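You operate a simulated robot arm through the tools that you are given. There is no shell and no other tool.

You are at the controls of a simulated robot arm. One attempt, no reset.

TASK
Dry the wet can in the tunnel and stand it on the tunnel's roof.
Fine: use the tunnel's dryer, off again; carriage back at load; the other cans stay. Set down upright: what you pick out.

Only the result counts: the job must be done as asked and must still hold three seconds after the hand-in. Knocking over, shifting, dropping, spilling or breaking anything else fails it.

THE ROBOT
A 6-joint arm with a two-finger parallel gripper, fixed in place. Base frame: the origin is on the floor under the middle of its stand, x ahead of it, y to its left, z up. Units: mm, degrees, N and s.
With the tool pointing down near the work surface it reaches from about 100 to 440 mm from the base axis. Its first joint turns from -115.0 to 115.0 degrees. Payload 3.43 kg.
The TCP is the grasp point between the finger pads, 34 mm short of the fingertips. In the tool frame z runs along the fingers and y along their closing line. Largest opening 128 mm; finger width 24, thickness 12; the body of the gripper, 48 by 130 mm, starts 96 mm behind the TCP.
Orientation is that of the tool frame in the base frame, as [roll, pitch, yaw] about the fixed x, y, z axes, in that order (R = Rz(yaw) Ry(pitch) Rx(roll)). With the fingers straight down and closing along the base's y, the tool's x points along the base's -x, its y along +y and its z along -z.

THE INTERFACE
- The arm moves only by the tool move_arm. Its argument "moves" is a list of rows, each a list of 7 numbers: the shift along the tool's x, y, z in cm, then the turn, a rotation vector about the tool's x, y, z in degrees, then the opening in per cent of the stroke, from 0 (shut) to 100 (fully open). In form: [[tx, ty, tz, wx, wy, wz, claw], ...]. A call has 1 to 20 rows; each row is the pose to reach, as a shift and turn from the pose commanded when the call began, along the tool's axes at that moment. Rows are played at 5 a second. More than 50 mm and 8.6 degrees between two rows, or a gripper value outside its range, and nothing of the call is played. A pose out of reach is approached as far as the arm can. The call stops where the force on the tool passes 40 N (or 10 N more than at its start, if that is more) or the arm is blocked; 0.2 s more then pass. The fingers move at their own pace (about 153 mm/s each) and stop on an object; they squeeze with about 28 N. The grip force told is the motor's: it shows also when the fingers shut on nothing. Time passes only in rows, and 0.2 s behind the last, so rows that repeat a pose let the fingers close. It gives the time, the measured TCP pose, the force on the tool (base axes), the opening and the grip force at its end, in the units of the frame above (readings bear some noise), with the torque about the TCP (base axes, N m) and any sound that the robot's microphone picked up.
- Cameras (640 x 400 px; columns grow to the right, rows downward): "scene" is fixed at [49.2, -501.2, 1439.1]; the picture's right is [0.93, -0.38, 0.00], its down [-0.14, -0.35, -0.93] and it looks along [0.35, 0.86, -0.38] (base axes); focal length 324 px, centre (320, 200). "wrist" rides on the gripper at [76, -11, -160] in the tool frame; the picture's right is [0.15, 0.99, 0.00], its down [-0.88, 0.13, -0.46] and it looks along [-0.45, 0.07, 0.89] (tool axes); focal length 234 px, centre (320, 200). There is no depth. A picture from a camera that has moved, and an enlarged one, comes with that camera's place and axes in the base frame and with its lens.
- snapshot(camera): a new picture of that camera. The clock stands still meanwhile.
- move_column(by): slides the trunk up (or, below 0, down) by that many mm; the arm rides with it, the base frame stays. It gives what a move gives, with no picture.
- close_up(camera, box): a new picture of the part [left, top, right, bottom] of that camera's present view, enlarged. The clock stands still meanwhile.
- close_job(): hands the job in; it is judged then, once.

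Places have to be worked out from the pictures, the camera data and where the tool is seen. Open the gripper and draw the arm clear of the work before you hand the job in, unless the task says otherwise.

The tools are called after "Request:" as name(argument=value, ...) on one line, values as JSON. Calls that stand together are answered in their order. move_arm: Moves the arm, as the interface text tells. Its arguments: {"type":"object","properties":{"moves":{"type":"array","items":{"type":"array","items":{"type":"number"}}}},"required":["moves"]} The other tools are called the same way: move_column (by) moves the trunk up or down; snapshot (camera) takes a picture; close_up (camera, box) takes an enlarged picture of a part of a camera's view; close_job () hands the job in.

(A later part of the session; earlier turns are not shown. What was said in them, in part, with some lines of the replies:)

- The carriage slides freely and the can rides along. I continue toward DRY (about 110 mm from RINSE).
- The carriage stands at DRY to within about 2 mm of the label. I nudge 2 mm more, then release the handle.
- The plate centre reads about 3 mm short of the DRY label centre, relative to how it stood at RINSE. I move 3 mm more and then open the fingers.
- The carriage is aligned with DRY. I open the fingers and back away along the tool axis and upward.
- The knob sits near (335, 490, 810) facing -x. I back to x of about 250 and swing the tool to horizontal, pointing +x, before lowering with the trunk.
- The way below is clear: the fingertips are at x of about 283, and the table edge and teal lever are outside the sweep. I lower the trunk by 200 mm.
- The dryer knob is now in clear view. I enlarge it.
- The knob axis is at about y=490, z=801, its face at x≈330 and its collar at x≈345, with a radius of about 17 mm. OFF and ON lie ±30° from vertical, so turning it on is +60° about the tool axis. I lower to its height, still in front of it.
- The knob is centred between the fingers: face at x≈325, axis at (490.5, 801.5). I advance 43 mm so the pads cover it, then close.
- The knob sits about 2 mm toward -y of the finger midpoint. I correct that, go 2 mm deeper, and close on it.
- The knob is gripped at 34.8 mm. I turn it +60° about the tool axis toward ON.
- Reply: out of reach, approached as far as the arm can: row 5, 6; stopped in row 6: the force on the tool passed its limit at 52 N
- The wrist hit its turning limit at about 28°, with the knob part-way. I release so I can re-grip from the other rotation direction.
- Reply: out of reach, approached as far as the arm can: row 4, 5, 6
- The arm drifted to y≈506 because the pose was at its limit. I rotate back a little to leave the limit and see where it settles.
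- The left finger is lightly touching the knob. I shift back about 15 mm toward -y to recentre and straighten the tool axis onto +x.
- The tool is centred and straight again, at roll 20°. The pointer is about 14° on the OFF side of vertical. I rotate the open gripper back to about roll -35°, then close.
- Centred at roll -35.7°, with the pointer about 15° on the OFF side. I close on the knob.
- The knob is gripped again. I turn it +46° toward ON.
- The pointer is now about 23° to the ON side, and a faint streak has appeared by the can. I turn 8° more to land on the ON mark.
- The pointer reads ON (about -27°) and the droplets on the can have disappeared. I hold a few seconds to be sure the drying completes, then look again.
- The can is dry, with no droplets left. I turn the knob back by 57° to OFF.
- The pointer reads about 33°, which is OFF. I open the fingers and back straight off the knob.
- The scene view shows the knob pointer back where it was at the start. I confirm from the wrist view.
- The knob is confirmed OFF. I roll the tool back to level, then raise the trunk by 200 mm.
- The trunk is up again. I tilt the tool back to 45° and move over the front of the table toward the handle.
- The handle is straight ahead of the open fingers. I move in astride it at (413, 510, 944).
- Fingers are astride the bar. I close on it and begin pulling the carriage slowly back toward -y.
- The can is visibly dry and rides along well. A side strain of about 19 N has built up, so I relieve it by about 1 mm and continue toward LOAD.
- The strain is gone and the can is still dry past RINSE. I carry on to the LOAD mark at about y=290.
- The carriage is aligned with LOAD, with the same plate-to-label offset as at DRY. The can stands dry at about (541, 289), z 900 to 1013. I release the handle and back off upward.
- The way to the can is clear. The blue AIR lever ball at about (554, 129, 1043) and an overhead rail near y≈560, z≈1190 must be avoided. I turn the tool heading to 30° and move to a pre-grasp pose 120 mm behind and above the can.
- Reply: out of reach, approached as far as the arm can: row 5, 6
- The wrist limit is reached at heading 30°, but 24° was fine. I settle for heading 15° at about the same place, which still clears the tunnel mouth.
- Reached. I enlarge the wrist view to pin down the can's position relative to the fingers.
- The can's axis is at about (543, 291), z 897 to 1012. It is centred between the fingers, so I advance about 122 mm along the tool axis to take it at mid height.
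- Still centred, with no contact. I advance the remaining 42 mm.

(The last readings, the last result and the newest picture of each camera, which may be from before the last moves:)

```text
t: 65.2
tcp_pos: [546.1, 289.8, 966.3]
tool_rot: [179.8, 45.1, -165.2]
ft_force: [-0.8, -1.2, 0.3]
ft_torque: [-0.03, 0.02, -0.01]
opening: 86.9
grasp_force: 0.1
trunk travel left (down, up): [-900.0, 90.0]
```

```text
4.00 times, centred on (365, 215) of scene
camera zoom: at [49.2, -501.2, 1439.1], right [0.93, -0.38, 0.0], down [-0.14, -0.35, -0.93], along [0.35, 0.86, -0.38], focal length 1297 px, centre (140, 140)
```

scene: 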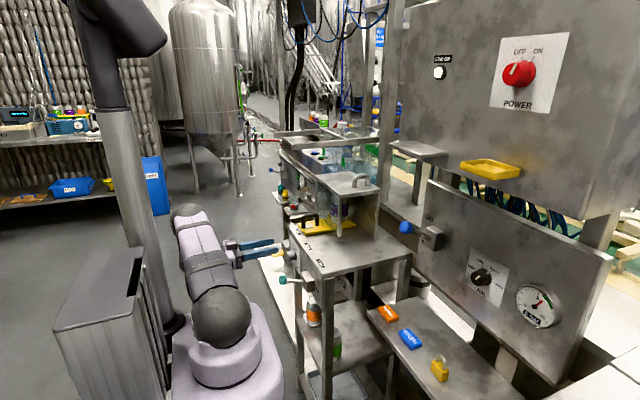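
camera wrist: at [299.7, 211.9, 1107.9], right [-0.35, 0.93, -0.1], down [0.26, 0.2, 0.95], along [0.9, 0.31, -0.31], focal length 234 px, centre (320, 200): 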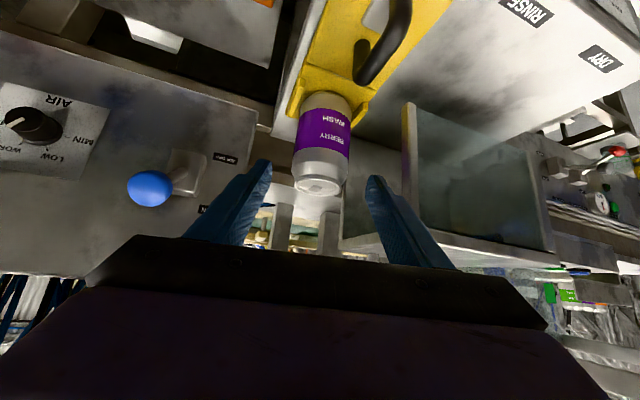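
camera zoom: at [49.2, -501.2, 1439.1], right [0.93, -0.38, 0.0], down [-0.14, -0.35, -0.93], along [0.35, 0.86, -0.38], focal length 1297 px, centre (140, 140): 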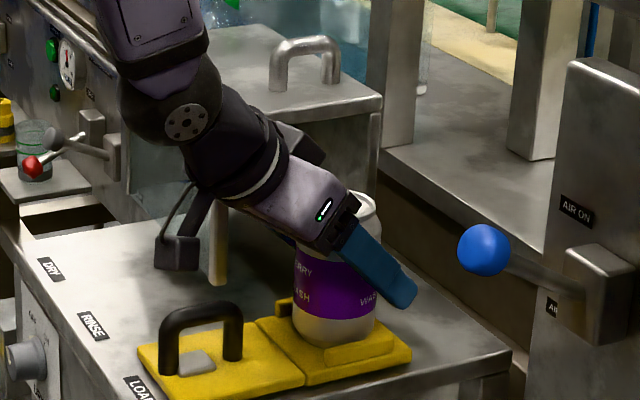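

I shift 2 mm to centre the can between the pads and close gradually.

Request:
move_arm(moves=[[0, 0.2, 0, 0, 0, 0, 66], [0, 0.2, 0, 0, 0, 0, 62], [0, 0.2, 0, 0, 0, 0, 59], [0, 0.2, 0, 0, 0, 0, 57], [0, 0.2, 0, 0, 0, 0, 55], [0, 0.2, 0, 0, 0, 0, 53], [0, 0.2, 0, 0, 0, 0, 51], [0, 0.2, 0, 0, 0, 0, 49], [0, 0.2, 0, 0, 0, 0, 46], [0, 0.2, 0, 0, 0, 0, 46]])

Request:
close_up(camera="wrist", box=[210, 50, 430, 230])

Request:
close_up(camera="scene", box=[320, 165, 410, 265])

```text
t: 67.4
tcp_pos: [544.3, 292.5, 964.9]
tool_rot: [179.8, 45.1, -165.2]
ft_force: [-0.4, -0.3, -0.3]
ft_torque: [-0.1, 0.01, -0.03]
opening: 65.2
grasp_force: 28.7
trunk travel left (down, up): [-900.0, 90.0]
```

```text
2.22 times, centred on (320, 140) of wrist
camera zoom: at [386.6, 237.7, 1023.9], right [-0.36, 0.93, -0.1], down [0.26, 0.2, 0.95], along [0.9, 0.31, -0.31], focal length 520 px, centre (320, 333)
```

zoom: 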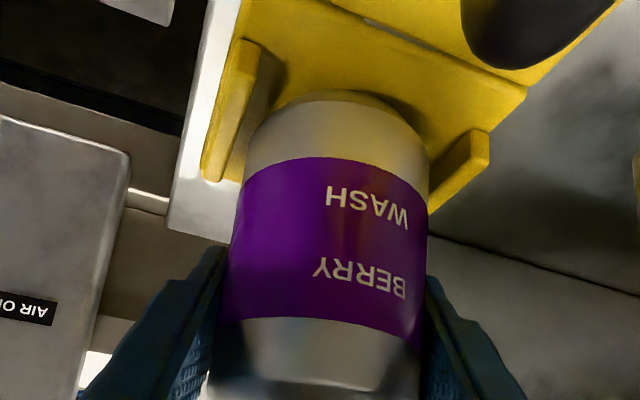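

```text
4.00 times, centred on (365, 215) of scene
camera zoom: at [49.2, -501.2, 1439.1], right [0.93, -0.38, 0.0], down [-0.14, -0.35, -0.93], along [0.35, 0.86, -0.38], focal length 1297 px, centre (140, 140)
```

zoom: 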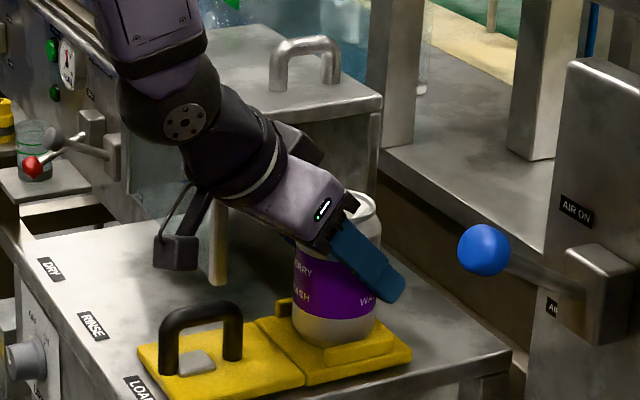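

The can is held (65.2 mm, 28.7 N). I lift straight up 35 mm out of the carriage pocket.

Request:
move_arm(moves=[[-0.21, 0, -0.21, 0, 0, 0, 46], [-0.5, 0, -0.5, 0, 0, 0, 46], [-0.85, 0, -0.85, 0, 0, 0, 46], [-1.2, 0, -1.2, 0, 0, 0, 46], [-1.6, 0, -1.6, 0, 0, 0, 46], [-2.0, 0, -2.0, 0, 0, 0, 46], [-2.47, 0, -2.47, 0, 0, 0, 46], [-2.47, 0, -2.47, 0, 0, 0, 46]])

Request:
close_up(camera="wrist", box=[210, 50, 430, 230])

Request:
close_up(camera="scene", box=[320, 165, 410, 265])

```text
t: 69.2
tcp_pos: [545.1, 291.9, 1001.1]
tool_rot: [179.8, 44.9, -165.2]
ft_force: [0.1, 0.0, -3.0]
ft_torque: [0.02, -0.02, 0.0]
opening: 64.4
grasp_force: 27.7
trunk travel left (down, up): [-900.0, 90.0]
```

```text
2.22 times, centred on (320, 140) of wrist
camera zoom: at [387.2, 237.8, 1059.6], right [-0.36, 0.93, -0.1], down [0.26, 0.2, 0.95], along [0.9, 0.31, -0.31], focal length 520 px, centre (320, 333)
```

zoom: 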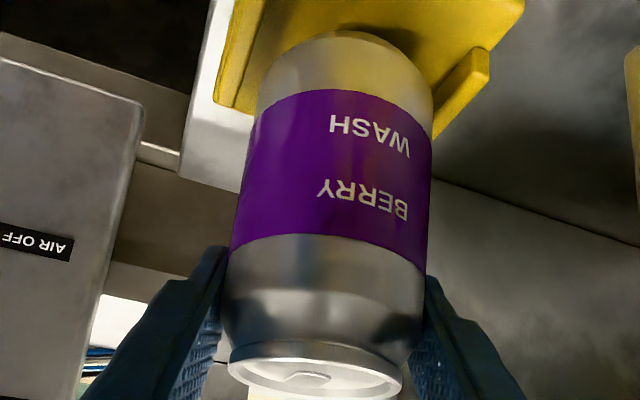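

```text
4.00 times, centred on (365, 215) of scene
camera zoom: at [49.2, -501.2, 1439.1], right [0.93, -0.38, 0.0], down [-0.14, -0.35, -0.93], along [0.35, 0.86, -0.38], focal length 1297 px, centre (140, 140)
```

zoom: 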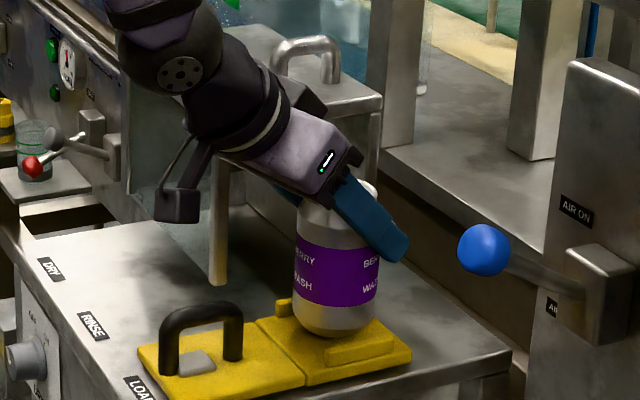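

The wrist view shows the can slid down in the pads: its lid now shows near TCP level and its bottom has risen only slightly. I look closely before doing anything else.

Request:
close_up(camera="scene", box=[340, 200, 400, 260])

Request:
snapshot(camera="wrist")

```text
6.67 times, centred on (370, 230) of scene
camera zoom: at [49.2, -501.2, 1439.1], right [0.93, -0.38, 0.0], down [-0.14, -0.35, -0.93], along [0.35, 0.86, -0.38], focal length 2162 px, centre (-13, 0)
```

zoom: 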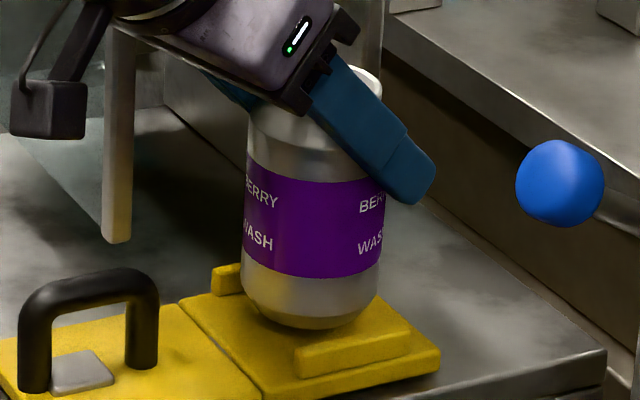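

```text
taken
camera wrist: at [387.2, 237.8, 1059.6], right [-0.36, 0.93, -0.1], down [0.26, 0.2, 0.95], along [0.9, 0.31, -0.31], focal length 234 px, centre (320, 200)
```

wrist: 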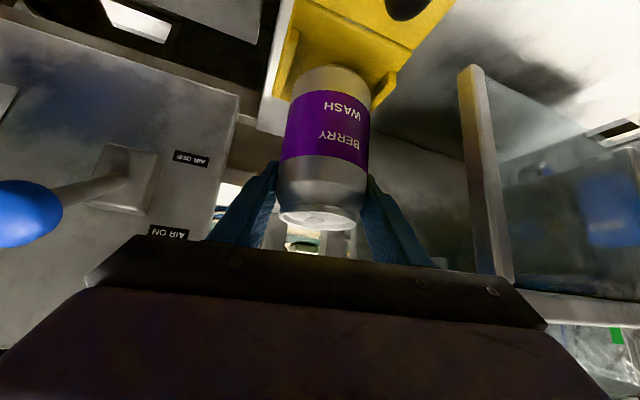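

The can hangs about 9 mm above the carriage, still upright and in line with its pocket, after slipping about 26 mm in the grip. I lower it gently back onto the carriage so I can re-grip lower and harder.

Request:
move_arm(moves=[[0.14, 0, 0.14, 0, 0, 0, 46], [0.28, 0, 0.28, 0, 0, 0, 46], [0.42, 0, 0.42, 0, 0, 0, 46], [0.56, 0, 0.56, 0, 0, 0, 46], [0.64, 0, 0.64, 0, 0, 0, 46], [0.7, 0, 0.7, 0, 0, 0, 46], [0.7, 0, 0.7, 0, 0, 0, 46]])

Request:
close_up(camera="scene", box=[340, 200, 400, 260])

Request:
close_up(camera="wrist", box=[210, 50, 430, 230])

```text
t: 70.8
tcp_pos: [545.7, 293.1, 990.0]
tool_rot: [179.8, 44.9, -165.2]
ft_force: [0.6, -0.4, -2.8]
ft_torque: [-0.01, -0.04, 0.0]
opening: 64.3
grasp_force: 27.7
trunk travel left (down, up): [-900.0, 90.0]
```

```text
6.67 times, centred on (370, 230) of scene
camera zoom: at [49.2, -501.2, 1439.1], right [0.93, -0.38, 0.0], down [-0.14, -0.35, -0.93], along [0.35, 0.86, -0.38], focal length 2162 px, centre (-13, 0)
```

zoom: 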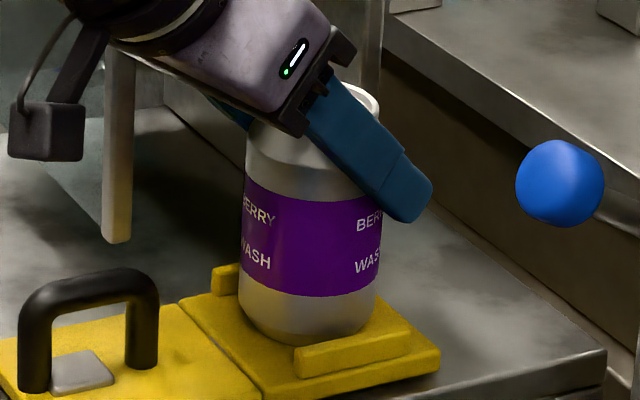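

```text
2.22 times, centred on (320, 140) of wrist
camera zoom: at [386.8, 238.4, 1049.5], right [-0.36, 0.93, -0.1], down [0.26, 0.2, 0.95], along [0.9, 0.31, -0.31], focal length 520 px, centre (320, 333)
```

zoom: 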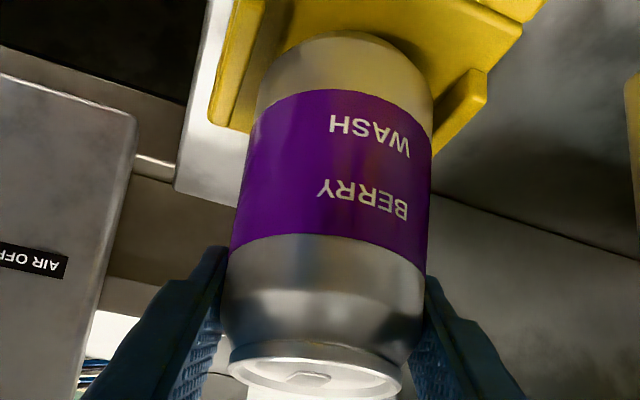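

It now sits at its original height with the weight still on the gripper, and the grip did not slip again. I lower another 1.5 mm, open slowly, drop the TCP to mid-can and grip again with a harder squeeze.

Request:
move_arm(moves=[[0.06, 0, 0.06, 0, 0, 0, 46], [0.11, 0, 0.11, 0, 0, 0, 46], [0.11, 0, 0.11, 0, 0, 0, 49], [0.11, 0, 0.11, 0, 0, 0, 51], [0.11, 0, 0.11, 0, 0, 0, 53], [0.11, 0, 0.11, 0, 0, 0, 56], [0.11, 0, 0.11, 0, 0, 0, 60], [0.11, 0, 0.11, 0, 0, 0, 60]])

Request:
close_up(camera="scene", box=[340, 200, 400, 260])

Request:
close_up(camera="wrist", box=[210, 50, 430, 230])

```text
t: 72.6
tcp_pos: [543.3, 292.2, 989.0]
tool_rot: [179.8, 45.0, -165.2]
ft_force: [-0.4, -0.4, -0.3]
ft_torque: [0.0, 0.03, 0.06]
opening: 76.8
grasp_force: 0.1
trunk travel left (down, up): [-900.0, 90.0]
```

```text
6.67 times, centred on (370, 230) of scene
camera zoom: at [49.2, -501.2, 1439.1], right [0.93, -0.38, 0.0], down [-0.14, -0.35, -0.93], along [0.35, 0.86, -0.38], focal length 2162 px, centre (-13, 0)
```

zoom: 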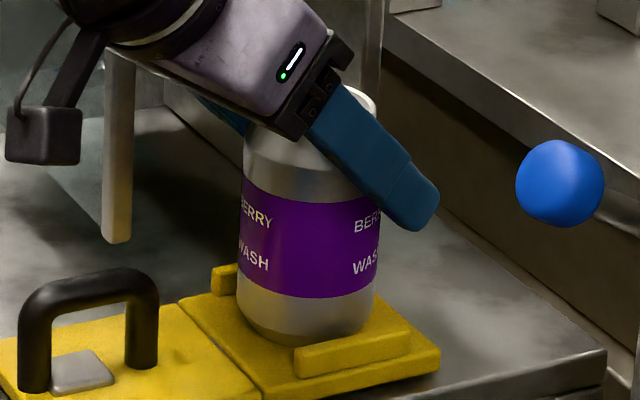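

```text
2.22 times, centred on (320, 140) of wrist
camera zoom: at [385.6, 238.6, 1047.9], right [-0.36, 0.93, -0.1], down [0.26, 0.2, 0.95], along [0.9, 0.31, -0.31], focal length 520 px, centre (320, 333)
```

zoom: 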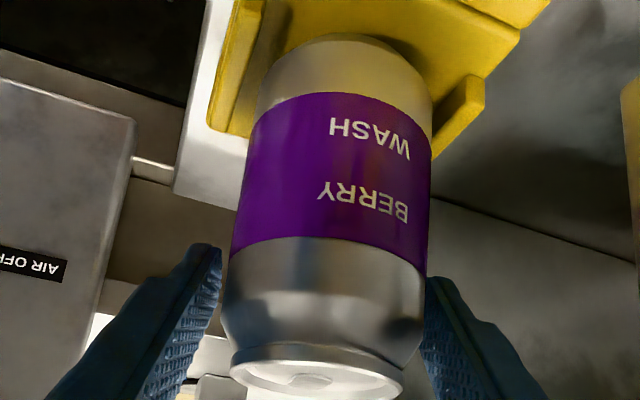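

The can stands upright in its pocket. I widen, lower the TCP to mid-can (z≈958) and shift 1 mm to centre.

Request:
move_arm(moves=[[0, 0.1, 0, 0, 0, 0, 67], [0.7, 0.1, 0.7, 0, 0, 0, 67], [1.4, 0.1, 1.4, 0, 0, 0, 67], [2.15, 0.1, 2.15, 0, 0, 0, 67], [2.15, 0.1, 2.15, 0, 0, 0, 67]])

Request:
close_up(camera="wrist", box=[210, 50, 430, 230])

```text
t: 73.8
tcp_pos: [543.8, 294.7, 959.6]
tool_rot: [179.8, 45.1, -165.2]
ft_force: [-0.1, 0.2, -0.1]
ft_torque: [0.01, -0.01, 0.02]
opening: 85.8
grasp_force: 0.1
trunk travel left (down, up): [-900.0, 90.0]
```

```text
2.22 times, centred on (320, 140) of wrist
camera zoom: at [386.2, 240.2, 1018.7], right [-0.36, 0.93, -0.1], down [0.26, 0.2, 0.95], along [0.9, 0.31, -0.31], focal length 520 px, centre (320, 333)
```

zoom: 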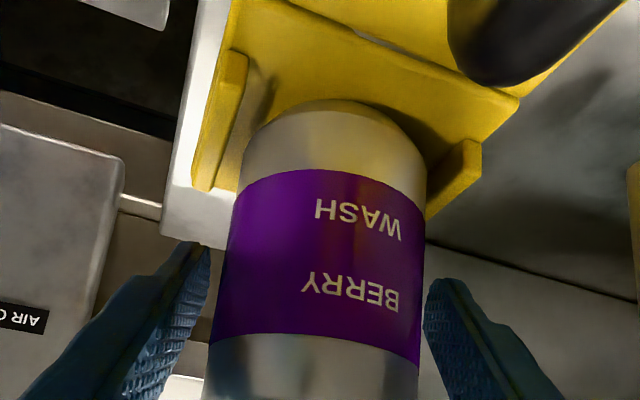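

Centred. I close gradually to a much lower setpoint and hold a second for the grip to build.

Request:
move_arm(moves=[[0, 0, 0, 0, 0, 0, 61], [0, 0, 0, 0, 0, 0, 57], [0, 0, 0, 0, 0, 0, 54], [0, 0, 0, 0, 0, 0, 52], [0, 0, 0, 0, 0, 0, 50], [0, 0, 0, 0, 0, 0, 46], [0, 0, 0, 0, 0, 0, 40], [0, 0, 0, 0, 0, 0, 30], [0, 0, 0, 0, 0, 0, 20], [0, 0, 0, 0, 0, 0, 20], [0, 0, 0, 0, 0, 0, 20], [0, 0, 0, 0, 0, 0, 20], [0, 0, 0, 0, 0, 0, 20]])

Request:
close_up(camera="wrist", box=[210, 50, 430, 230])

```text
t: 76.6
tcp_pos: [543.9, 295.2, 960.9]
tool_rot: [179.8, 45.1, -165.3]
ft_force: [0.6, -0.6, 0.1]
ft_torque: [-0.13, -0.07, 0.03]
opening: 64.3
grasp_force: 28.0
trunk travel left (down, up): [-900.0, 90.0]
```

```text
2.22 times, centred on (320, 140) of wrist
camera zoom: at [386.3, 240.2, 1018.8], right [-0.36, 0.93, -0.1], down [0.26, 0.2, 0.95], along [0.9, 0.31, -0.31], focal length 520 px, centre (320, 333)
```

zoom: 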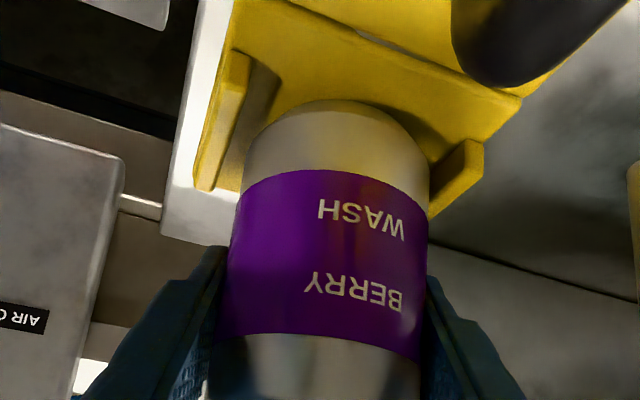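

Opening is now 64.3 mm, tighter than the first attempt's 65.2. I test with a slow 8 mm lift.

Request:
move_arm(moves=[[-0.1, 0, -0.1, 0, 0, 0, 20], [-0.2, 0, -0.2, 0, 0, 0, 20], [-0.3, 0, -0.3, 0, 0, 0, 20], [-0.45, 0, -0.45, 0, 0, 0, 20], [-0.57, 0, -0.57, 0, 0, 0, 20], [-0.57, 0, -0.57, 0, 0, 0, 20]])

Request:
close_up(camera="wrist", box=[210, 50, 430, 230])

Request:
close_up(camera="scene", box=[340, 200, 400, 260])

```text
t: 78.0
tcp_pos: [545.3, 293.2, 967.0]
tool_rot: [179.8, 44.9, -165.2]
ft_force: [-0.3, -0.1, -3.2]
ft_torque: [-0.01, -0.02, 0.05]
opening: 64.4
grasp_force: 27.7
trunk travel left (down, up): [-900.0, 90.0]
```

```text
2.22 times, centred on (320, 140) of wrist
camera zoom: at [386.2, 239.4, 1025.6], right [-0.36, 0.93, -0.1], down [0.26, 0.2, 0.95], along [0.9, 0.31, -0.31], focal length 520 px, centre (320, 333)
```

zoom: 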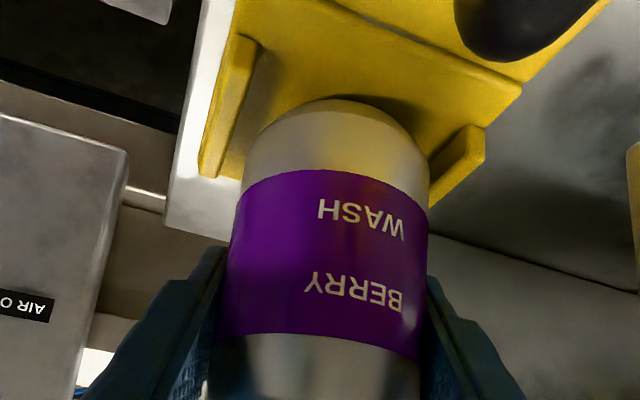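

```text
6.67 times, centred on (370, 230) of scene
camera zoom: at [49.2, -501.2, 1439.1], right [0.93, -0.38, 0.0], down [-0.14, -0.35, -0.93], along [0.35, 0.86, -0.38], focal length 2162 px, centre (-13, 0)
```

zoom: 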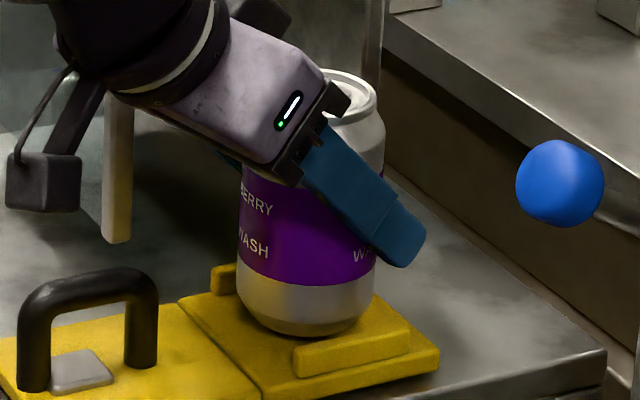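

No slip: the label stays fixed relative to the fingers, and about 3.2 N of weight is carried. I lift 30 mm more and then back the can away from the tunnel mouth.

Request:
move_arm(moves=[[-0.4, 0, -0.4, 0, 0, 0, 20], [-0.9, 0, -0.9, 0, 0, 0, 20], [-1.5, 0, -1.5, 0, 0, 0, 20], [-2.12, 0, -2.12, 0, 0, 0, 20], [-1.6, 0, -2.64, 0, 0, 0, 20], [-0.9, 0, -3.34, 0, 0, 0, 20], [-0.2, 0, -4.04, 0, 0, 0, 20], [0.5, 0, -4.74, 0, 0, 0, 20], [1.17, 0, -5.41, 0, 0, 0, 20], [1.17, 0, -5.41, 0, 0, 0, 20]])

Request:
snapshot(camera="wrist")

Request:
close_up(camera="scene", box=[280, 150, 420, 260])

```text
t: 80.2
tcp_pos: [499.3, 281.1, 996.5]
tool_rot: [179.7, 45.0, -165.2]
ft_force: [0.2, -1.6, -3.1]
ft_torque: [0.0, -0.02, -0.03]
opening: 64.5
grasp_force: 27.8
trunk travel left (down, up): [-900.0, 90.0]
```

```text
taken
camera wrist: at [341.7, 226.4, 1055.9], right [-0.36, 0.93, -0.1], down [0.26, 0.2, 0.95], along [0.9, 0.31, -0.31], focal length 234 px, centre (320, 200)
```

wrist: 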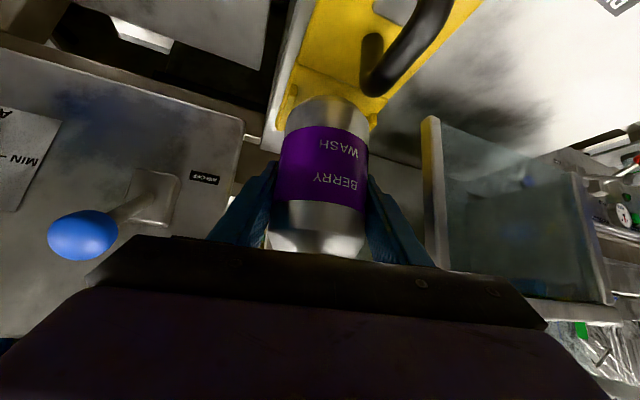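

```text
3.64 times, centred on (350, 205) of scene
camera zoom: at [49.2, -501.2, 1439.1], right [0.93, -0.38, 0.0], down [-0.14, -0.35, -0.93], along [0.35, 0.86, -0.38], focal length 1179 px, centre (211, 182)
```

zoom: 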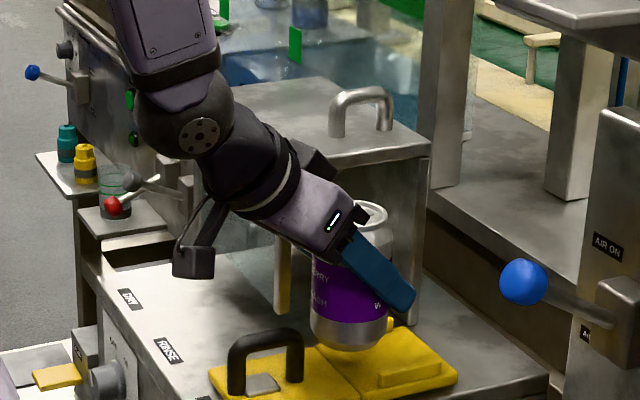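

Holding steady. I raise the can straight up about 168 mm to clear the roof and its handle.

Request:
move_arm(moves=[[-0.4, 0, -0.4, 0, 0, 0, 20], [-1.2, 0, -1.2, 0, 0, 0, 20], [-2.1, 0, -2.1, 0, 0, 0, 20], [-3.0, 0, -3.0, 0, 0, 0, 20], [-3.9, 0, -3.9, 0, 0, 0, 20], [-4.8, 0, -4.8, 0, 0, 0, 20], [-5.7, 0, -5.7, 0, 0, 0, 20], [-6.6, 0, -6.6, 0, 0, 0, 20], [-7.5, 0, -7.5, 0, 0, 0, 20], [-8.4, 0, -8.4, 0, 0, 0, 20], [-9.3, 0, -9.3, 0, 0, 0, 20], [-10.2, 0, -10.2, 0, 0, 0, 20], [-11.1, 0, -11.1, 0, 0, 0, 20], [-11.9, 0, -11.9, 0, 0, 0, 20], [-11.9, 0, -11.9, 0, 0, 0, 20]])

Request:
snapshot(camera="wrist")

Request:
close_up(camera="scene", box=[260, 100, 420, 240])

```text
t: 83.4
tcp_pos: [500.8, 280.5, 1164.7]
tool_rot: [179.8, 45.0, -165.2]
ft_force: [-0.5, -0.2, -4.4]
ft_torque: [0.01, 0.0, -0.01]
opening: 64.4
grasp_force: 27.3
trunk travel left (down, up): [-900.0, 90.0]
```

```text
taken
camera wrist: at [342.5, 227.0, 1223.8], right [-0.36, 0.93, -0.1], down [0.26, 0.2, 0.95], along [0.9, 0.31, -0.31], focal length 234 px, centre (320, 200)
```

wrist: 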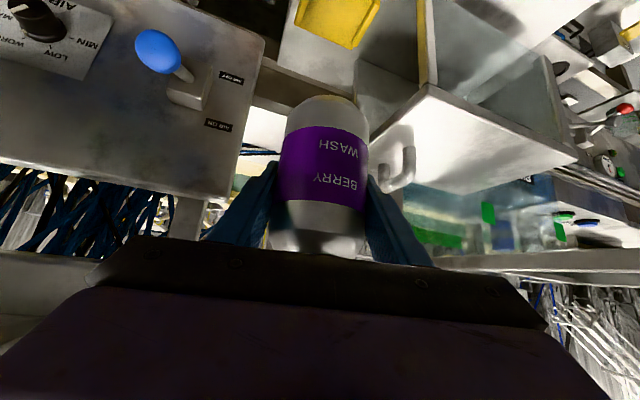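

```text
2.86 times, centred on (340, 170) of scene
camera zoom: at [49.2, -501.2, 1439.1], right [0.93, -0.38, 0.0], down [-0.14, -0.35, -0.93], along [0.35, 0.86, -0.38], focal length 927 px, centre (263, 286)
```

zoom: 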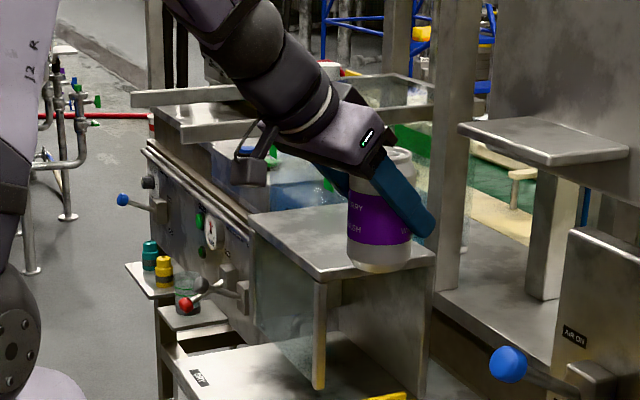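

I am above the roof level and the grip is stable. The overhead rail works out at y≈590, z≈1180. I enlarge the views to measure the roof plane and its handle.

Request:
close_up(camera="wrist", box=[350, 60, 590, 210])

Request:
close_up(camera="scene", box=[310, 140, 400, 210])

```text
2.67 times, centred on (470, 135) of wrist
camera zoom: at [342.5, 227.0, 1223.8], right [-0.36, 0.93, -0.1], down [0.26, 0.2, 0.95], along [0.9, 0.31, -0.31], focal length 624 px, centre (-80, 373)
```

zoom: 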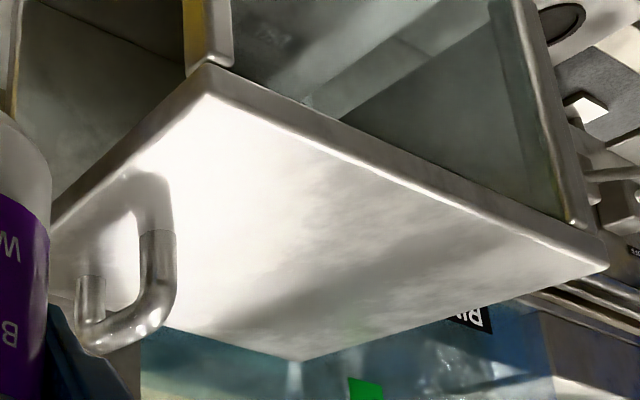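

```text
5.71 times, centred on (355, 175) of scene
camera zoom: at [49.2, -501.2, 1439.1], right [0.93, -0.38, 0.0], down [-0.14, -0.35, -0.93], along [0.35, 0.86, -0.38], focal length 1853 px, centre (120, 343)
```

zoom: 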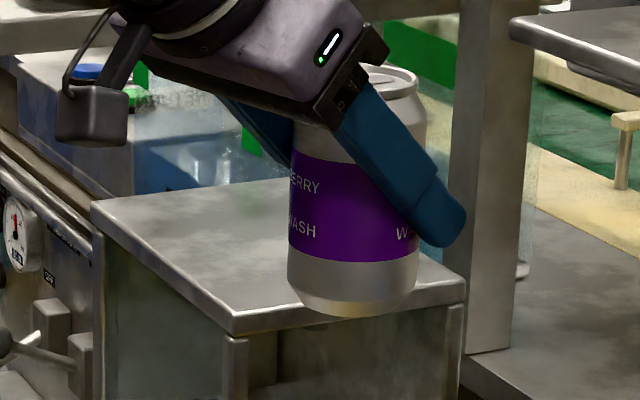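

The roof top is at z≈1074, spanning x 461–607 and y 351–560. Its handle is at x 526–590, y≈392, up to z≈1120. I carry the can over the roof at x≈488, bottom above the handle, to a spot above (505, 455).

Request:
move_arm(moves=[[-0.37, 0.6, -0.71, 0, 0, 0, 20], [-0.75, 1.4, -1.42, 0, 0, 0, 20], [-1.12, 2.26, -2.13, 0, 0, 0, 20], [-1.38, 3.61, -1.87, 0, 0, 0, 20], [-1.63, 4.97, -1.62, 0, 0, 0, 20], [-1.89, 6.32, -1.36, 0, 0, 0, 20], [-2.14, 7.67, -1.11, 0, 0, 0, 20], [-2.4, 9.03, -0.85, 0, 0, 0, 20], [-2.66, 10.38, -0.59, 0, 0, 0, 20], [-2.91, 11.73, -0.34, 0, 0, 0, 20], [-3.17, 13.08, -0.08, 0, 0, 0, 20], [-3.42, 14.44, 0.17, 0, 0, 0, 20], [-3.68, 15.79, 0.43, 0, 0, 0, 20], [-4.4, 16.3, 1.15, 0, 0, 0, 20], [-5.11, 16.75, 1.85, 0, 0, 0, 20], [-5.11, 16.75, 1.85, 0, 0, 0, 20]])

Request:
snapshot(camera="wrist")

Request:
close_up(camera="scene", box=[290, 110, 400, 210])

```text
t: 86.8
tcp_pos: [504.9, 453.5, 1188.2]
tool_rot: [179.7, 45.0, -165.2]
ft_force: [-0.1, -0.4, -2.3]
ft_torque: [0.01, -0.02, -0.03]
opening: 64.6
grasp_force: 28.0
trunk travel left (down, up): [-900.0, 90.0]
```

```text
taken
camera wrist: at [345.7, 400.7, 1248.1], right [-0.36, 0.93, -0.1], down [0.26, 0.2, 0.95], along [0.9, 0.31, -0.31], focal length 234 px, centre (320, 200)
```

wrist: 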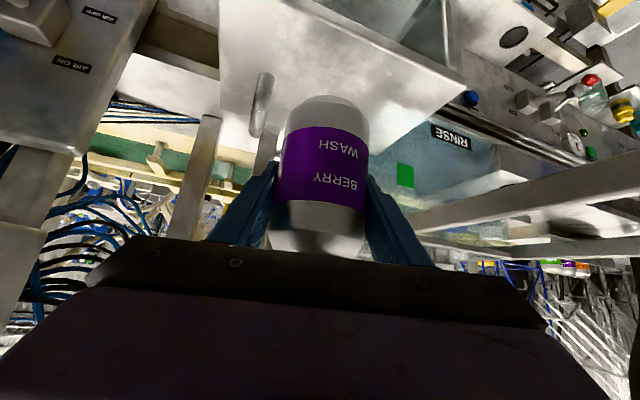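

```text
4.00 times, centred on (345, 160) of scene
camera zoom: at [49.2, -501.2, 1439.1], right [0.93, -0.38, 0.0], down [-0.14, -0.35, -0.93], along [0.35, 0.86, -0.38], focal length 1297 px, centre (220, 360)
```

zoom: 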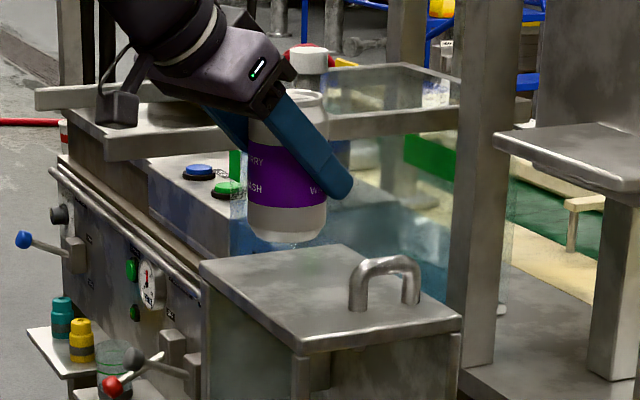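

The can is over the clear part of the roof, upright. I lower it to just above the roof.

Request:
move_arm(moves=[[0.4, 0, 0.4, 0, 0, 0, 20], [0.9, 0, 0.9, 0, 0, 0, 20], [1.4, 0, 1.4, 0, 0, 0, 20], [1.9, 0, 1.9, 0, 0, 0, 20], [2.3, 0, 2.3, 0, 0, 0, 20], [2.65, 0, 2.65, 0, 0, 0, 20], [2.9, 0, 2.9, 0, 0, 0, 20], [2.9, 0, 2.9, 0, 0, 0, 20]])

Request:
close_up(camera="scene", box=[300, 130, 390, 210])

Request:
snapshot(camera="wrist")

```text
t: 88.6
tcp_pos: [504.1, 456.7, 1147.4]
tool_rot: [179.9, 45.1, -165.2]
ft_force: [0.1, -0.1, -3.7]
ft_torque: [0.02, -0.02, 0.0]
opening: 64.8
grasp_force: 27.4
trunk travel left (down, up): [-900.0, 90.0]
```

```text
5.00 times, centred on (345, 170) of scene
camera zoom: at [49.2, -501.2, 1439.1], right [0.93, -0.38, 0.0], down [-0.14, -0.35, -0.93], along [0.35, 0.86, -0.38], focal length 1622 px, centre (195, 350)
```

zoom: 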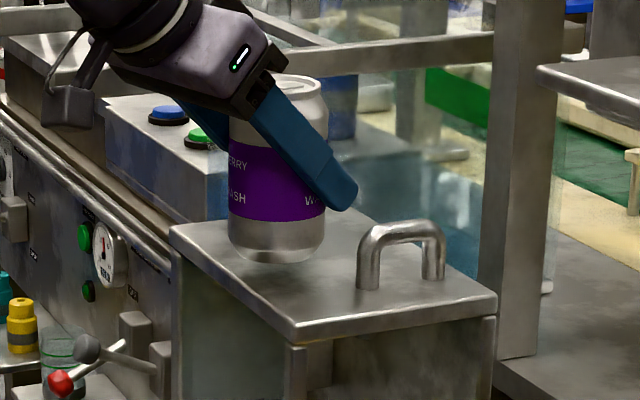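

```text
taken
camera wrist: at [346.0, 402.7, 1205.5], right [-0.36, 0.93, -0.1], down [0.26, 0.2, 0.95], along [0.9, 0.31, -0.31], focal length 234 px, centre (320, 200)
```

wrist: 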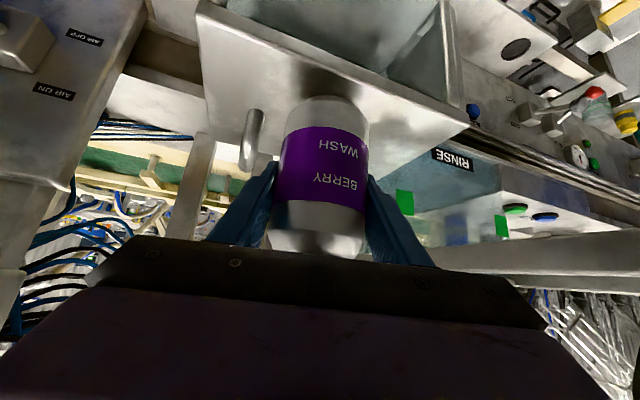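

About 10 mm above the roof by my estimate. I descend slowly in 1 mm rows while watching for contact.

Request:
move_arm(moves=[[0.07, 0, 0.07, 0, 0, 0, 20], [0.14, 0, 0.14, 0, 0, 0, 20], [0.21, 0, 0.21, 0, 0, 0, 20], [0.28, 0, 0.28, 0, 0, 0, 20], [0.35, 0, 0.35, 0, 0, 0, 20], [0.42, 0, 0.42, 0, 0, 0, 20], [0.49, 0, 0.49, 0, 0, 0, 20], [0.49, 0, 0.49, 0, 0, 0, 20]])

Request:
close_up(camera="scene", box=[320, 150, 380, 200])

```text
t: 90.4
tcp_pos: [504.5, 454.3, 1141.0]
tool_rot: [179.9, 45.0, -165.2]
ft_force: [-0.3, -1.3, -3.6]
ft_torque: [0.03, -0.01, 0.0]
opening: 64.4
grasp_force: 28.5
trunk travel left (down, up): [-900.0, 90.0]
```

```text
8.00 times, centred on (350, 175) of scene
camera zoom: at [49.2, -501.2, 1439.1], right [0.93, -0.38, 0.0], down [-0.14, -0.35, -0.93], along [0.35, 0.86, -0.38], focal length 2594 px, centre (80, 400)
```

zoom: 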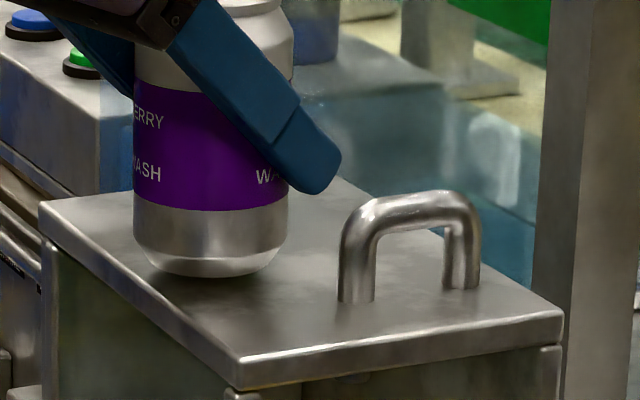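

Not yet touching (still carrying 3.6 N). I continue down in sub-millimetre rows.

Request:
move_arm(moves=[[0.05, 0, 0.05, 0, 0, 0, 20], [0.1, 0, 0.1, 0, 0, 0, 20], [0.15, 0, 0.15, 0, 0, 0, 20], [0.2, 0, 0.2, 0, 0, 0, 20], [0.2, 0, 0.2, 0, 0, 0, 20]])

```text
t: 91.6
tcp_pos: [503.3, 456.5, 1137.7]
tool_rot: [179.8, 45.0, -165.2]
ft_force: [0.1, -0.7, -3.0]
ft_torque: [0.01, -0.03, -0.01]
opening: 64.7
grasp_force: 28.2
trunk travel left (down, up): [-900.0, 90.0]
```

Still carrying weight; I go down a little more.

Request:
move_arm(moves=[[0.05, 0, 0.05, 0, 0, 0, 20], [0.1, 0, 0.1, 0, 0, 0, 20], [0.15, 0, 0.15, 0, 0, 0, 20], [0.15, 0, 0.15, 0, 0, 0, 20]])

Request:
close_up(camera="scene", box=[320, 150, 380, 200])

```text
t: 92.6
tcp_pos: [504.0, 456.5, 1135.4]
tool_rot: [179.8, 44.9, -165.2]
ft_force: [0.2, -0.3, -3.4]
ft_torque: [0.01, 0.01, 0.02]
opening: 64.7
grasp_force: 28.0
trunk travel left (down, up): [-900.0, 90.0]
```

```text
8.00 times, centred on (350, 175) of scene
camera zoom: at [49.2, -501.2, 1439.1], right [0.93, -0.38, 0.0], down [-0.14, -0.35, -0.93], along [0.35, 0.86, -0.38], focal length 2594 px, centre (80, 400)
```

zoom: 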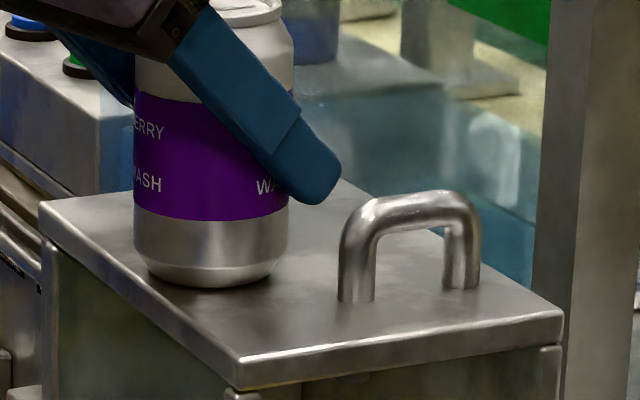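

Visually the can bottom is about at the roof. I keep lowering in half-millimetre steps until the weight comes off.

Request:
move_arm(moves=[[0.04, 0, 0.04, 0, 0, 0, 20], [0.08, 0, 0.08, 0, 0, 0, 20], [0.12, 0, 0.12, 0, 0, 0, 20], [0.12, 0, 0.12, 0, 0, 0, 20]])

```text
t: 93.6
tcp_pos: [504.0, 454.4, 1133.2]
tool_rot: [179.8, 44.9, -165.3]
ft_force: [-0.4, -0.4, -2.6]
ft_torque: [-0.03, -0.02, 0.0]
opening: 64.5
grasp_force: 27.8
trunk travel left (down, up): [-900.0, 90.0]
```

The force is beginning to change (-2.6 N). I continue another 2 mm in small rows.

Request:
move_arm(moves=[[0.04, 0, 0.04, 0, 0, 0, 20], [0.08, 0, 0.08, 0, 0, 0, 20], [0.12, 0, 0.12, 0, 0, 0, 20], [0.12, 0, 0.12, 0, 0, 0, 20]])

Request:
close_up(camera="scene", box=[320, 150, 380, 200])

Request:
close_up(camera="wrist", box=[210, 50, 430, 230])

```text
t: 94.6
tcp_pos: [502.9, 455.3, 1134.4]
tool_rot: [179.8, 45.2, -165.1]
ft_force: [-1.7, 0.7, 4.7]
ft_torque: [-0.2, 0.16, -0.04]
opening: 64.8
grasp_force: 28.5
trunk travel left (down, up): [-900.0, 90.0]
```

```text
8.00 times, centred on (350, 175) of scene
camera zoom: at [49.2, -501.2, 1439.1], right [0.93, -0.38, 0.0], down [-0.14, -0.35, -0.93], along [0.35, 0.86, -0.38], focal length 2594 px, centre (80, 400)
```

zoom: 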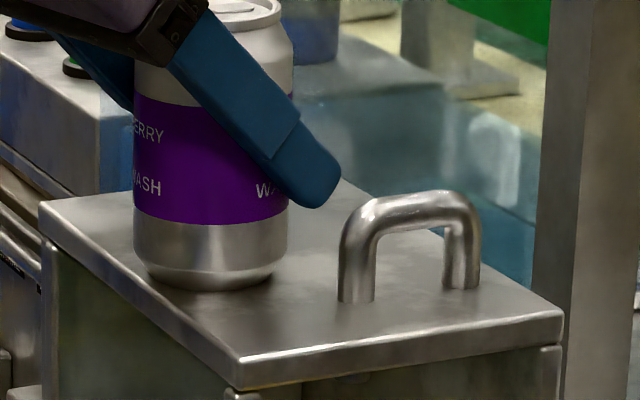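

```text
2.22 times, centred on (320, 140) of wrist
camera zoom: at [345.3, 400.9, 1192.6], right [-0.36, 0.93, -0.1], down [0.25, 0.2, 0.95], along [0.9, 0.31, -0.31], focal length 520 px, centre (320, 333)
```

zoom: 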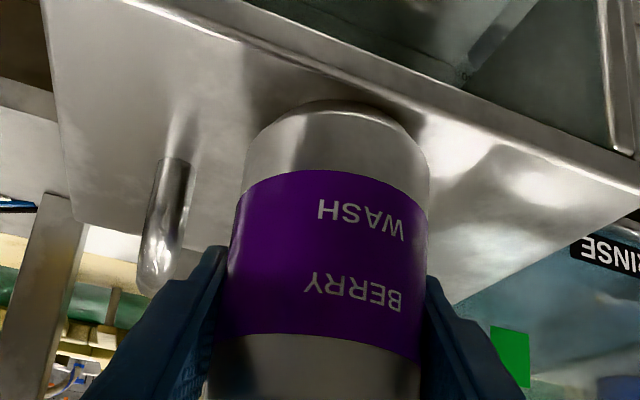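

The roof now supports the can (force reversed to +4.7 N). I open the fingers slowly, keeping the opening small because of the roof handle.

Request:
move_arm(moves=[[0, 0, 0, 0, 0, 0, 46], [0, 0, 0, 0, 0, 0, 49], [0, 0, 0, 0, 0, 0, 50], [0, 0, 0, 0, 0, 0, 51], [0, 0, 0, 0, 0, 0, 52], [0, 0, 0, 0, 0, 0, 54], [0, 0, 0, 0, 0, 0, 57], [0, 0, 0, 0, 0, 0, 60], [0, 0, 0, 0, 0, 0, 60]])

Request:
close_up(camera="scene", box=[320, 150, 380, 200])

Request:
close_up(camera="wrist", box=[210, 50, 430, 230])

```text
t: 96.6
tcp_pos: [504.4, 455.4, 1132.5]
tool_rot: [179.8, 45.1, -165.3]
ft_force: [-0.8, -0.6, 0.0]
ft_torque: [0.02, -0.02, 0.0]
opening: 76.8
grasp_force: 0.1
trunk travel left (down, up): [-900.0, 90.0]
```

```text
8.00 times, centred on (350, 175) of scene
camera zoom: at [49.2, -501.2, 1439.1], right [0.93, -0.38, 0.0], down [-0.14, -0.35, -0.93], along [0.35, 0.86, -0.38], focal length 2594 px, centre (80, 400)
```

zoom: 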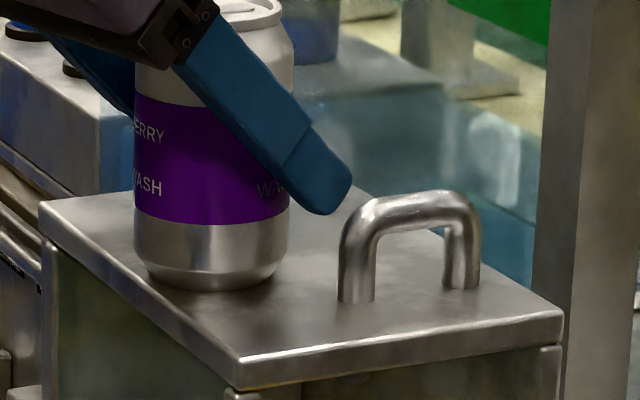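

```text
2.22 times, centred on (320, 140) of wrist
camera zoom: at [345.9, 401.0, 1191.5], right [-0.36, 0.93, -0.1], down [0.26, 0.2, 0.95], along [0.9, 0.31, -0.31], focal length 520 px, centre (320, 333)
```

zoom: 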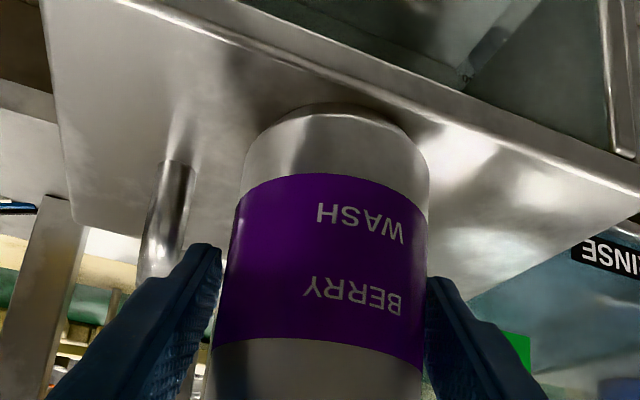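

The can stands free and upright. I centre by 1.5 mm, open slightly more, and retreat slowly along the tool axis.

Request:
move_arm(moves=[[0, 0.1, 0, 0, 0, 0, 62], [0, 0.15, 0, 0, 0, 0, 63], [0, 0.15, -0.5, 0, 0, 0, 63], [0, 0.15, -1.5, 0, 0, 0, 63], [0, 0.15, -2.5, 0, 0, 0, 63], [0, 0.15, -3.5, 0, 0, 0, 63], [0, 0.15, -4.5, 0, 0, 0, 63], [0, 0.15, -6, 0, 0, 0, 63], [0, 0.15, -8, 0, 0, 0, 63], [0, 0.15, -10, 0, 0, 0, 63], [0, 0.15, -12, 0, 0, 0, 63], [0, 0.15, -14, 0, 0, 0, 63]])

Request:
snapshot(camera="wrist")

Request:
snapshot(camera="scene")

Request:
close_up(camera="scene", box=[310, 130, 390, 200])

```text
t: 99.2
tcp_pos: [405.5, 431.1, 1230.1]
tool_rot: [179.8, 45.2, -165.2]
ft_force: [-0.3, 1.2, 0.2]
ft_torque: [0.01, 0.02, 0.04]
opening: 80.4
grasp_force: 0.1
trunk travel left (down, up): [-900.0, 90.0]
```

```text
taken
camera wrist: at [246.6, 376.6, 1289.6], right [-0.36, 0.93, -0.1], down [0.26, 0.2, 0.95], along [0.9, 0.31, -0.31], focal length 234 px, centre (320, 200)
```

wrist: 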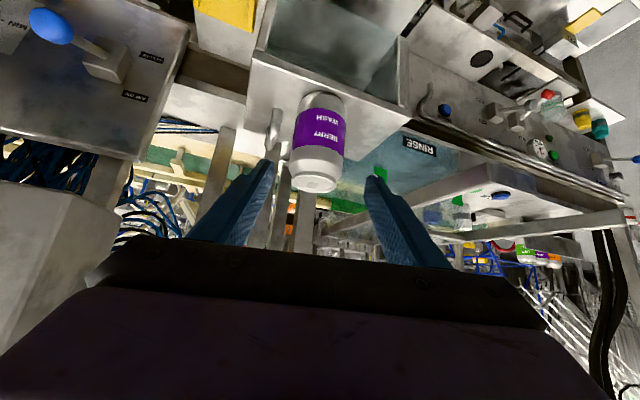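

```text
taken
```

scene: 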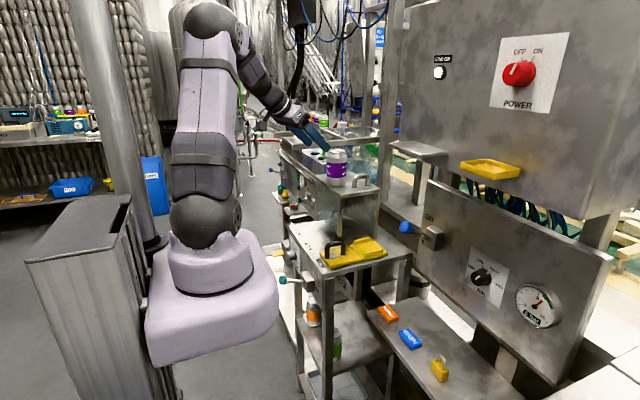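

```text
5.71 times, centred on (350, 165) of scene
camera zoom: at [49.2, -501.2, 1439.1], right [0.93, -0.38, 0.0], down [-0.14, -0.35, -0.93], along [0.35, 0.86, -0.38], focal length 1853 px, centre (149, 400)
```

zoom: 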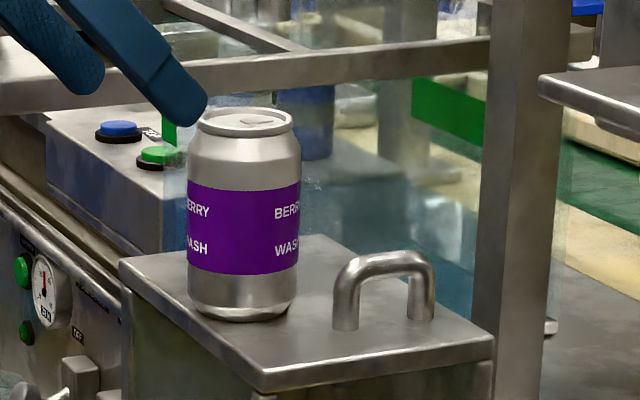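

The dry can stands upright on the roof. I draw the arm well clear, then check the carriage position, the dryer knob and the other cans.

Request:
move_arm(moves=[[0.4, -0.4, -2.2, 0, 0, 0, 63], [1.2, -1.2, -4.4, 0, 0, 0, 63], [2.2, -2.0, -6.7, 0, 0, 0, 63], [3.2, -2.9, -8.9, 0, 0, 0, 70], [4.0, -3.6, -11.1, 0, 0, 0, 80], [4.8, -4.3, -13.3, 0, 0, 0, 90], [5.6, -5.0, -15.5, 0, 0, 0, 90], [6.4, -5.8, -17.7, 0, 0, 0, 90], [6.4, -5.8, -17.7, 0, 0, 0, 90]])

Request:
snapshot(camera="wrist")

Request:
close_up(camera="scene", box=[280, 210, 400, 290])

Request:
close_up(camera="scene", box=[310, 130, 400, 200])

Request:
close_up(camera="scene", box=[270, 270, 430, 370])

```text
t: 101.2
tcp_pos: [262.1, 329.7, 1311.4]
tool_rot: [179.8, 44.9, -165.2]
ft_force: [0.2, -0.2, -0.1]
ft_torque: [0.01, 0.0, -0.04]
opening: 115.0
grasp_force: 0.0
trunk travel left (down, up): [-900.0, 90.0]
```

```text
taken
camera wrist: at [101.8, 275.9, 1370.3], right [-0.36, 0.93, -0.1], down [0.26, 0.2, 0.95], along [0.9, 0.31, -0.31], focal length 234 px, centre (320, 200)
```

wrist: 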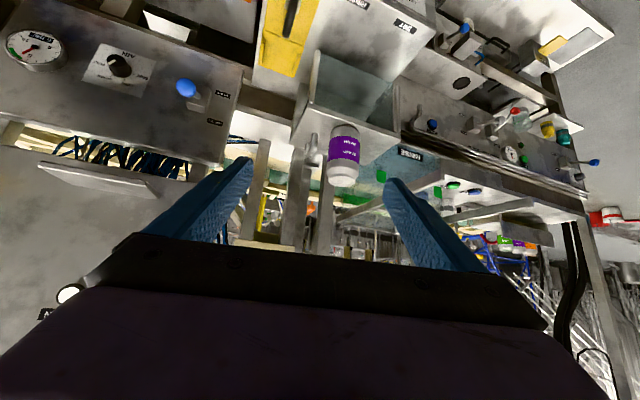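

```text
5.00 times, centred on (340, 250) of scene
camera zoom: at [49.2, -501.2, 1439.1], right [0.93, -0.38, 0.0], down [-0.14, -0.35, -0.93], along [0.35, 0.86, -0.38], focal length 1622 px, centre (220, -50)
```

zoom: 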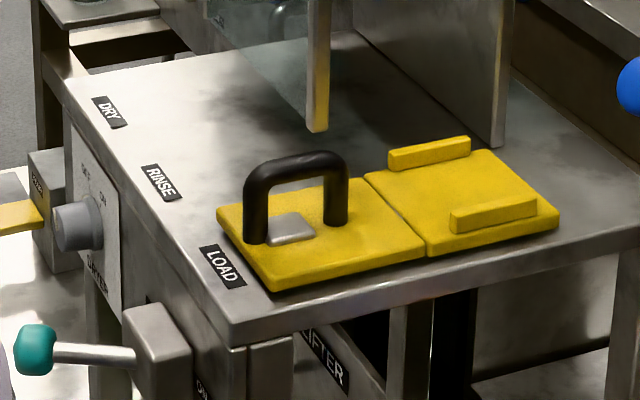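

```text
5.71 times, centred on (355, 165) of scene
camera zoom: at [49.2, -501.2, 1439.1], right [0.93, -0.38, 0.0], down [-0.14, -0.35, -0.93], along [0.35, 0.86, -0.38], focal length 1853 px, centre (120, 400)
```

zoom: 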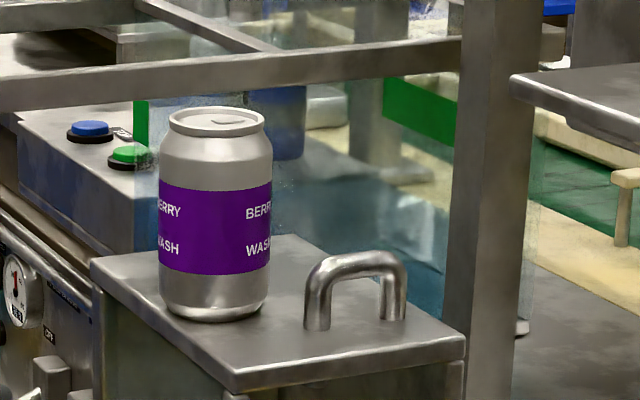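

```text
4.00 times, centred on (350, 320) of scene
camera zoom: at [49.2, -501.2, 1439.1], right [0.93, -0.38, 0.0], down [-0.14, -0.35, -0.93], along [0.35, 0.86, -0.38], focal length 1297 px, centre (200, -280)
```

zoom: 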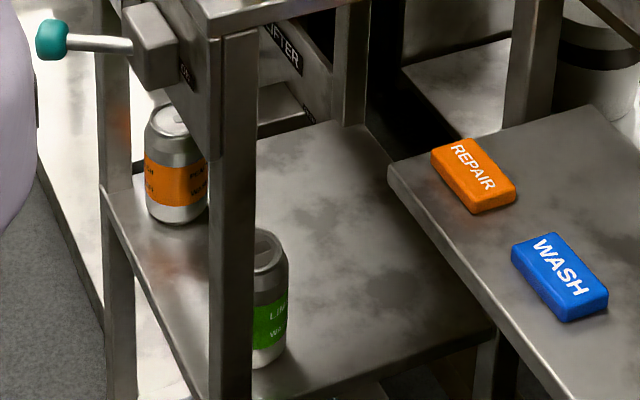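

Everything looks right: the can is upright on the roof, the carriage is within about 1 mm of LOAD, and the lower cans are untouched. I take one last look at the dryer knob.

Request:
close_up(camera="scene", box=[280, 235, 320, 275])

Request:
close_up(camera="wrist", box=[250, 0, 450, 130])

```text
10.00 times, centred on (300, 255) of scene
camera zoom: at [49.2, -501.2, 1439.1], right [0.93, -0.38, 0.0], down [-0.14, -0.35, -0.93], along [0.35, 0.86, -0.38], focal length 3243 px, centre (520, -350)
```

zoom: 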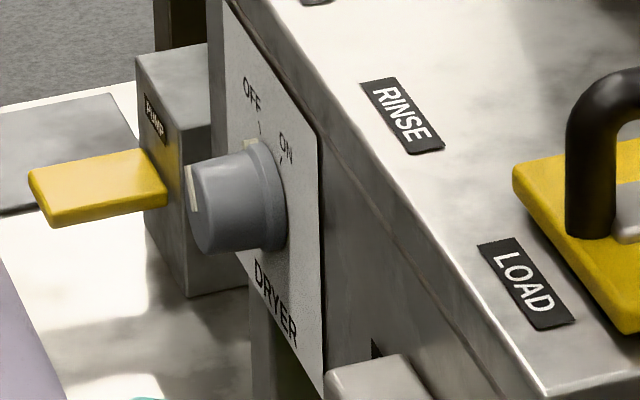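

```text
3.08 times, centred on (350, 65) of wrist
camera zoom: at [101.8, 275.9, 1370.3], right [-0.36, 0.93, -0.1], down [0.26, 0.2, 0.95], along [0.9, 0.31, -0.31], focal length 720 px, centre (228, 615)
```

zoom: 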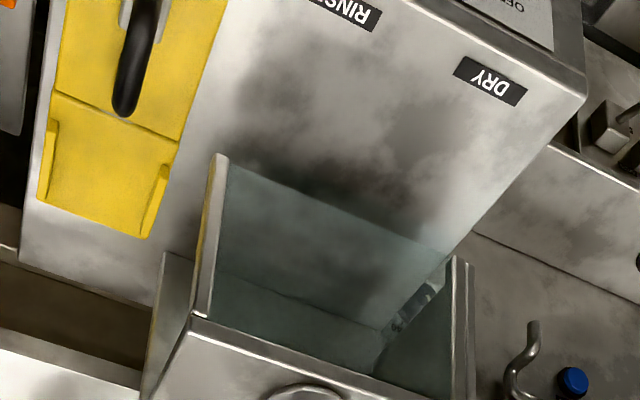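

The dryer knob points at OFF, the empty carriage is at LOAD, the dry can stands upright on the tunnel roof, and the arm is clear with the gripper open. I hand the job in.

Request:
close_job()

```text
The job is handed in.
```

The berry can is dry and standing upright on the tunnel roof at about (505, 455) mm, clear of the roof handle. I've handed the job in.

- **Drying:** I slid the carriage to DRY and ran the dryer until no droplets showed on the can. The knob is back at OFF.
- **Carriage:** it is empty and back at LOAD, within about 1 mm of the label centre in the last pictures.
- **Other cans:** the orange and green cans on the lower shelf were not touched.
- **First grip:** on the first lift the can slid about 26 mm in the fingers, but it stayed upright over its pocket. I set it back, gripped lower and harder, and it held for the rest of the move.
- **Arm:** it is drawn clear with the gripper open, and the trunk is back at its starting height.
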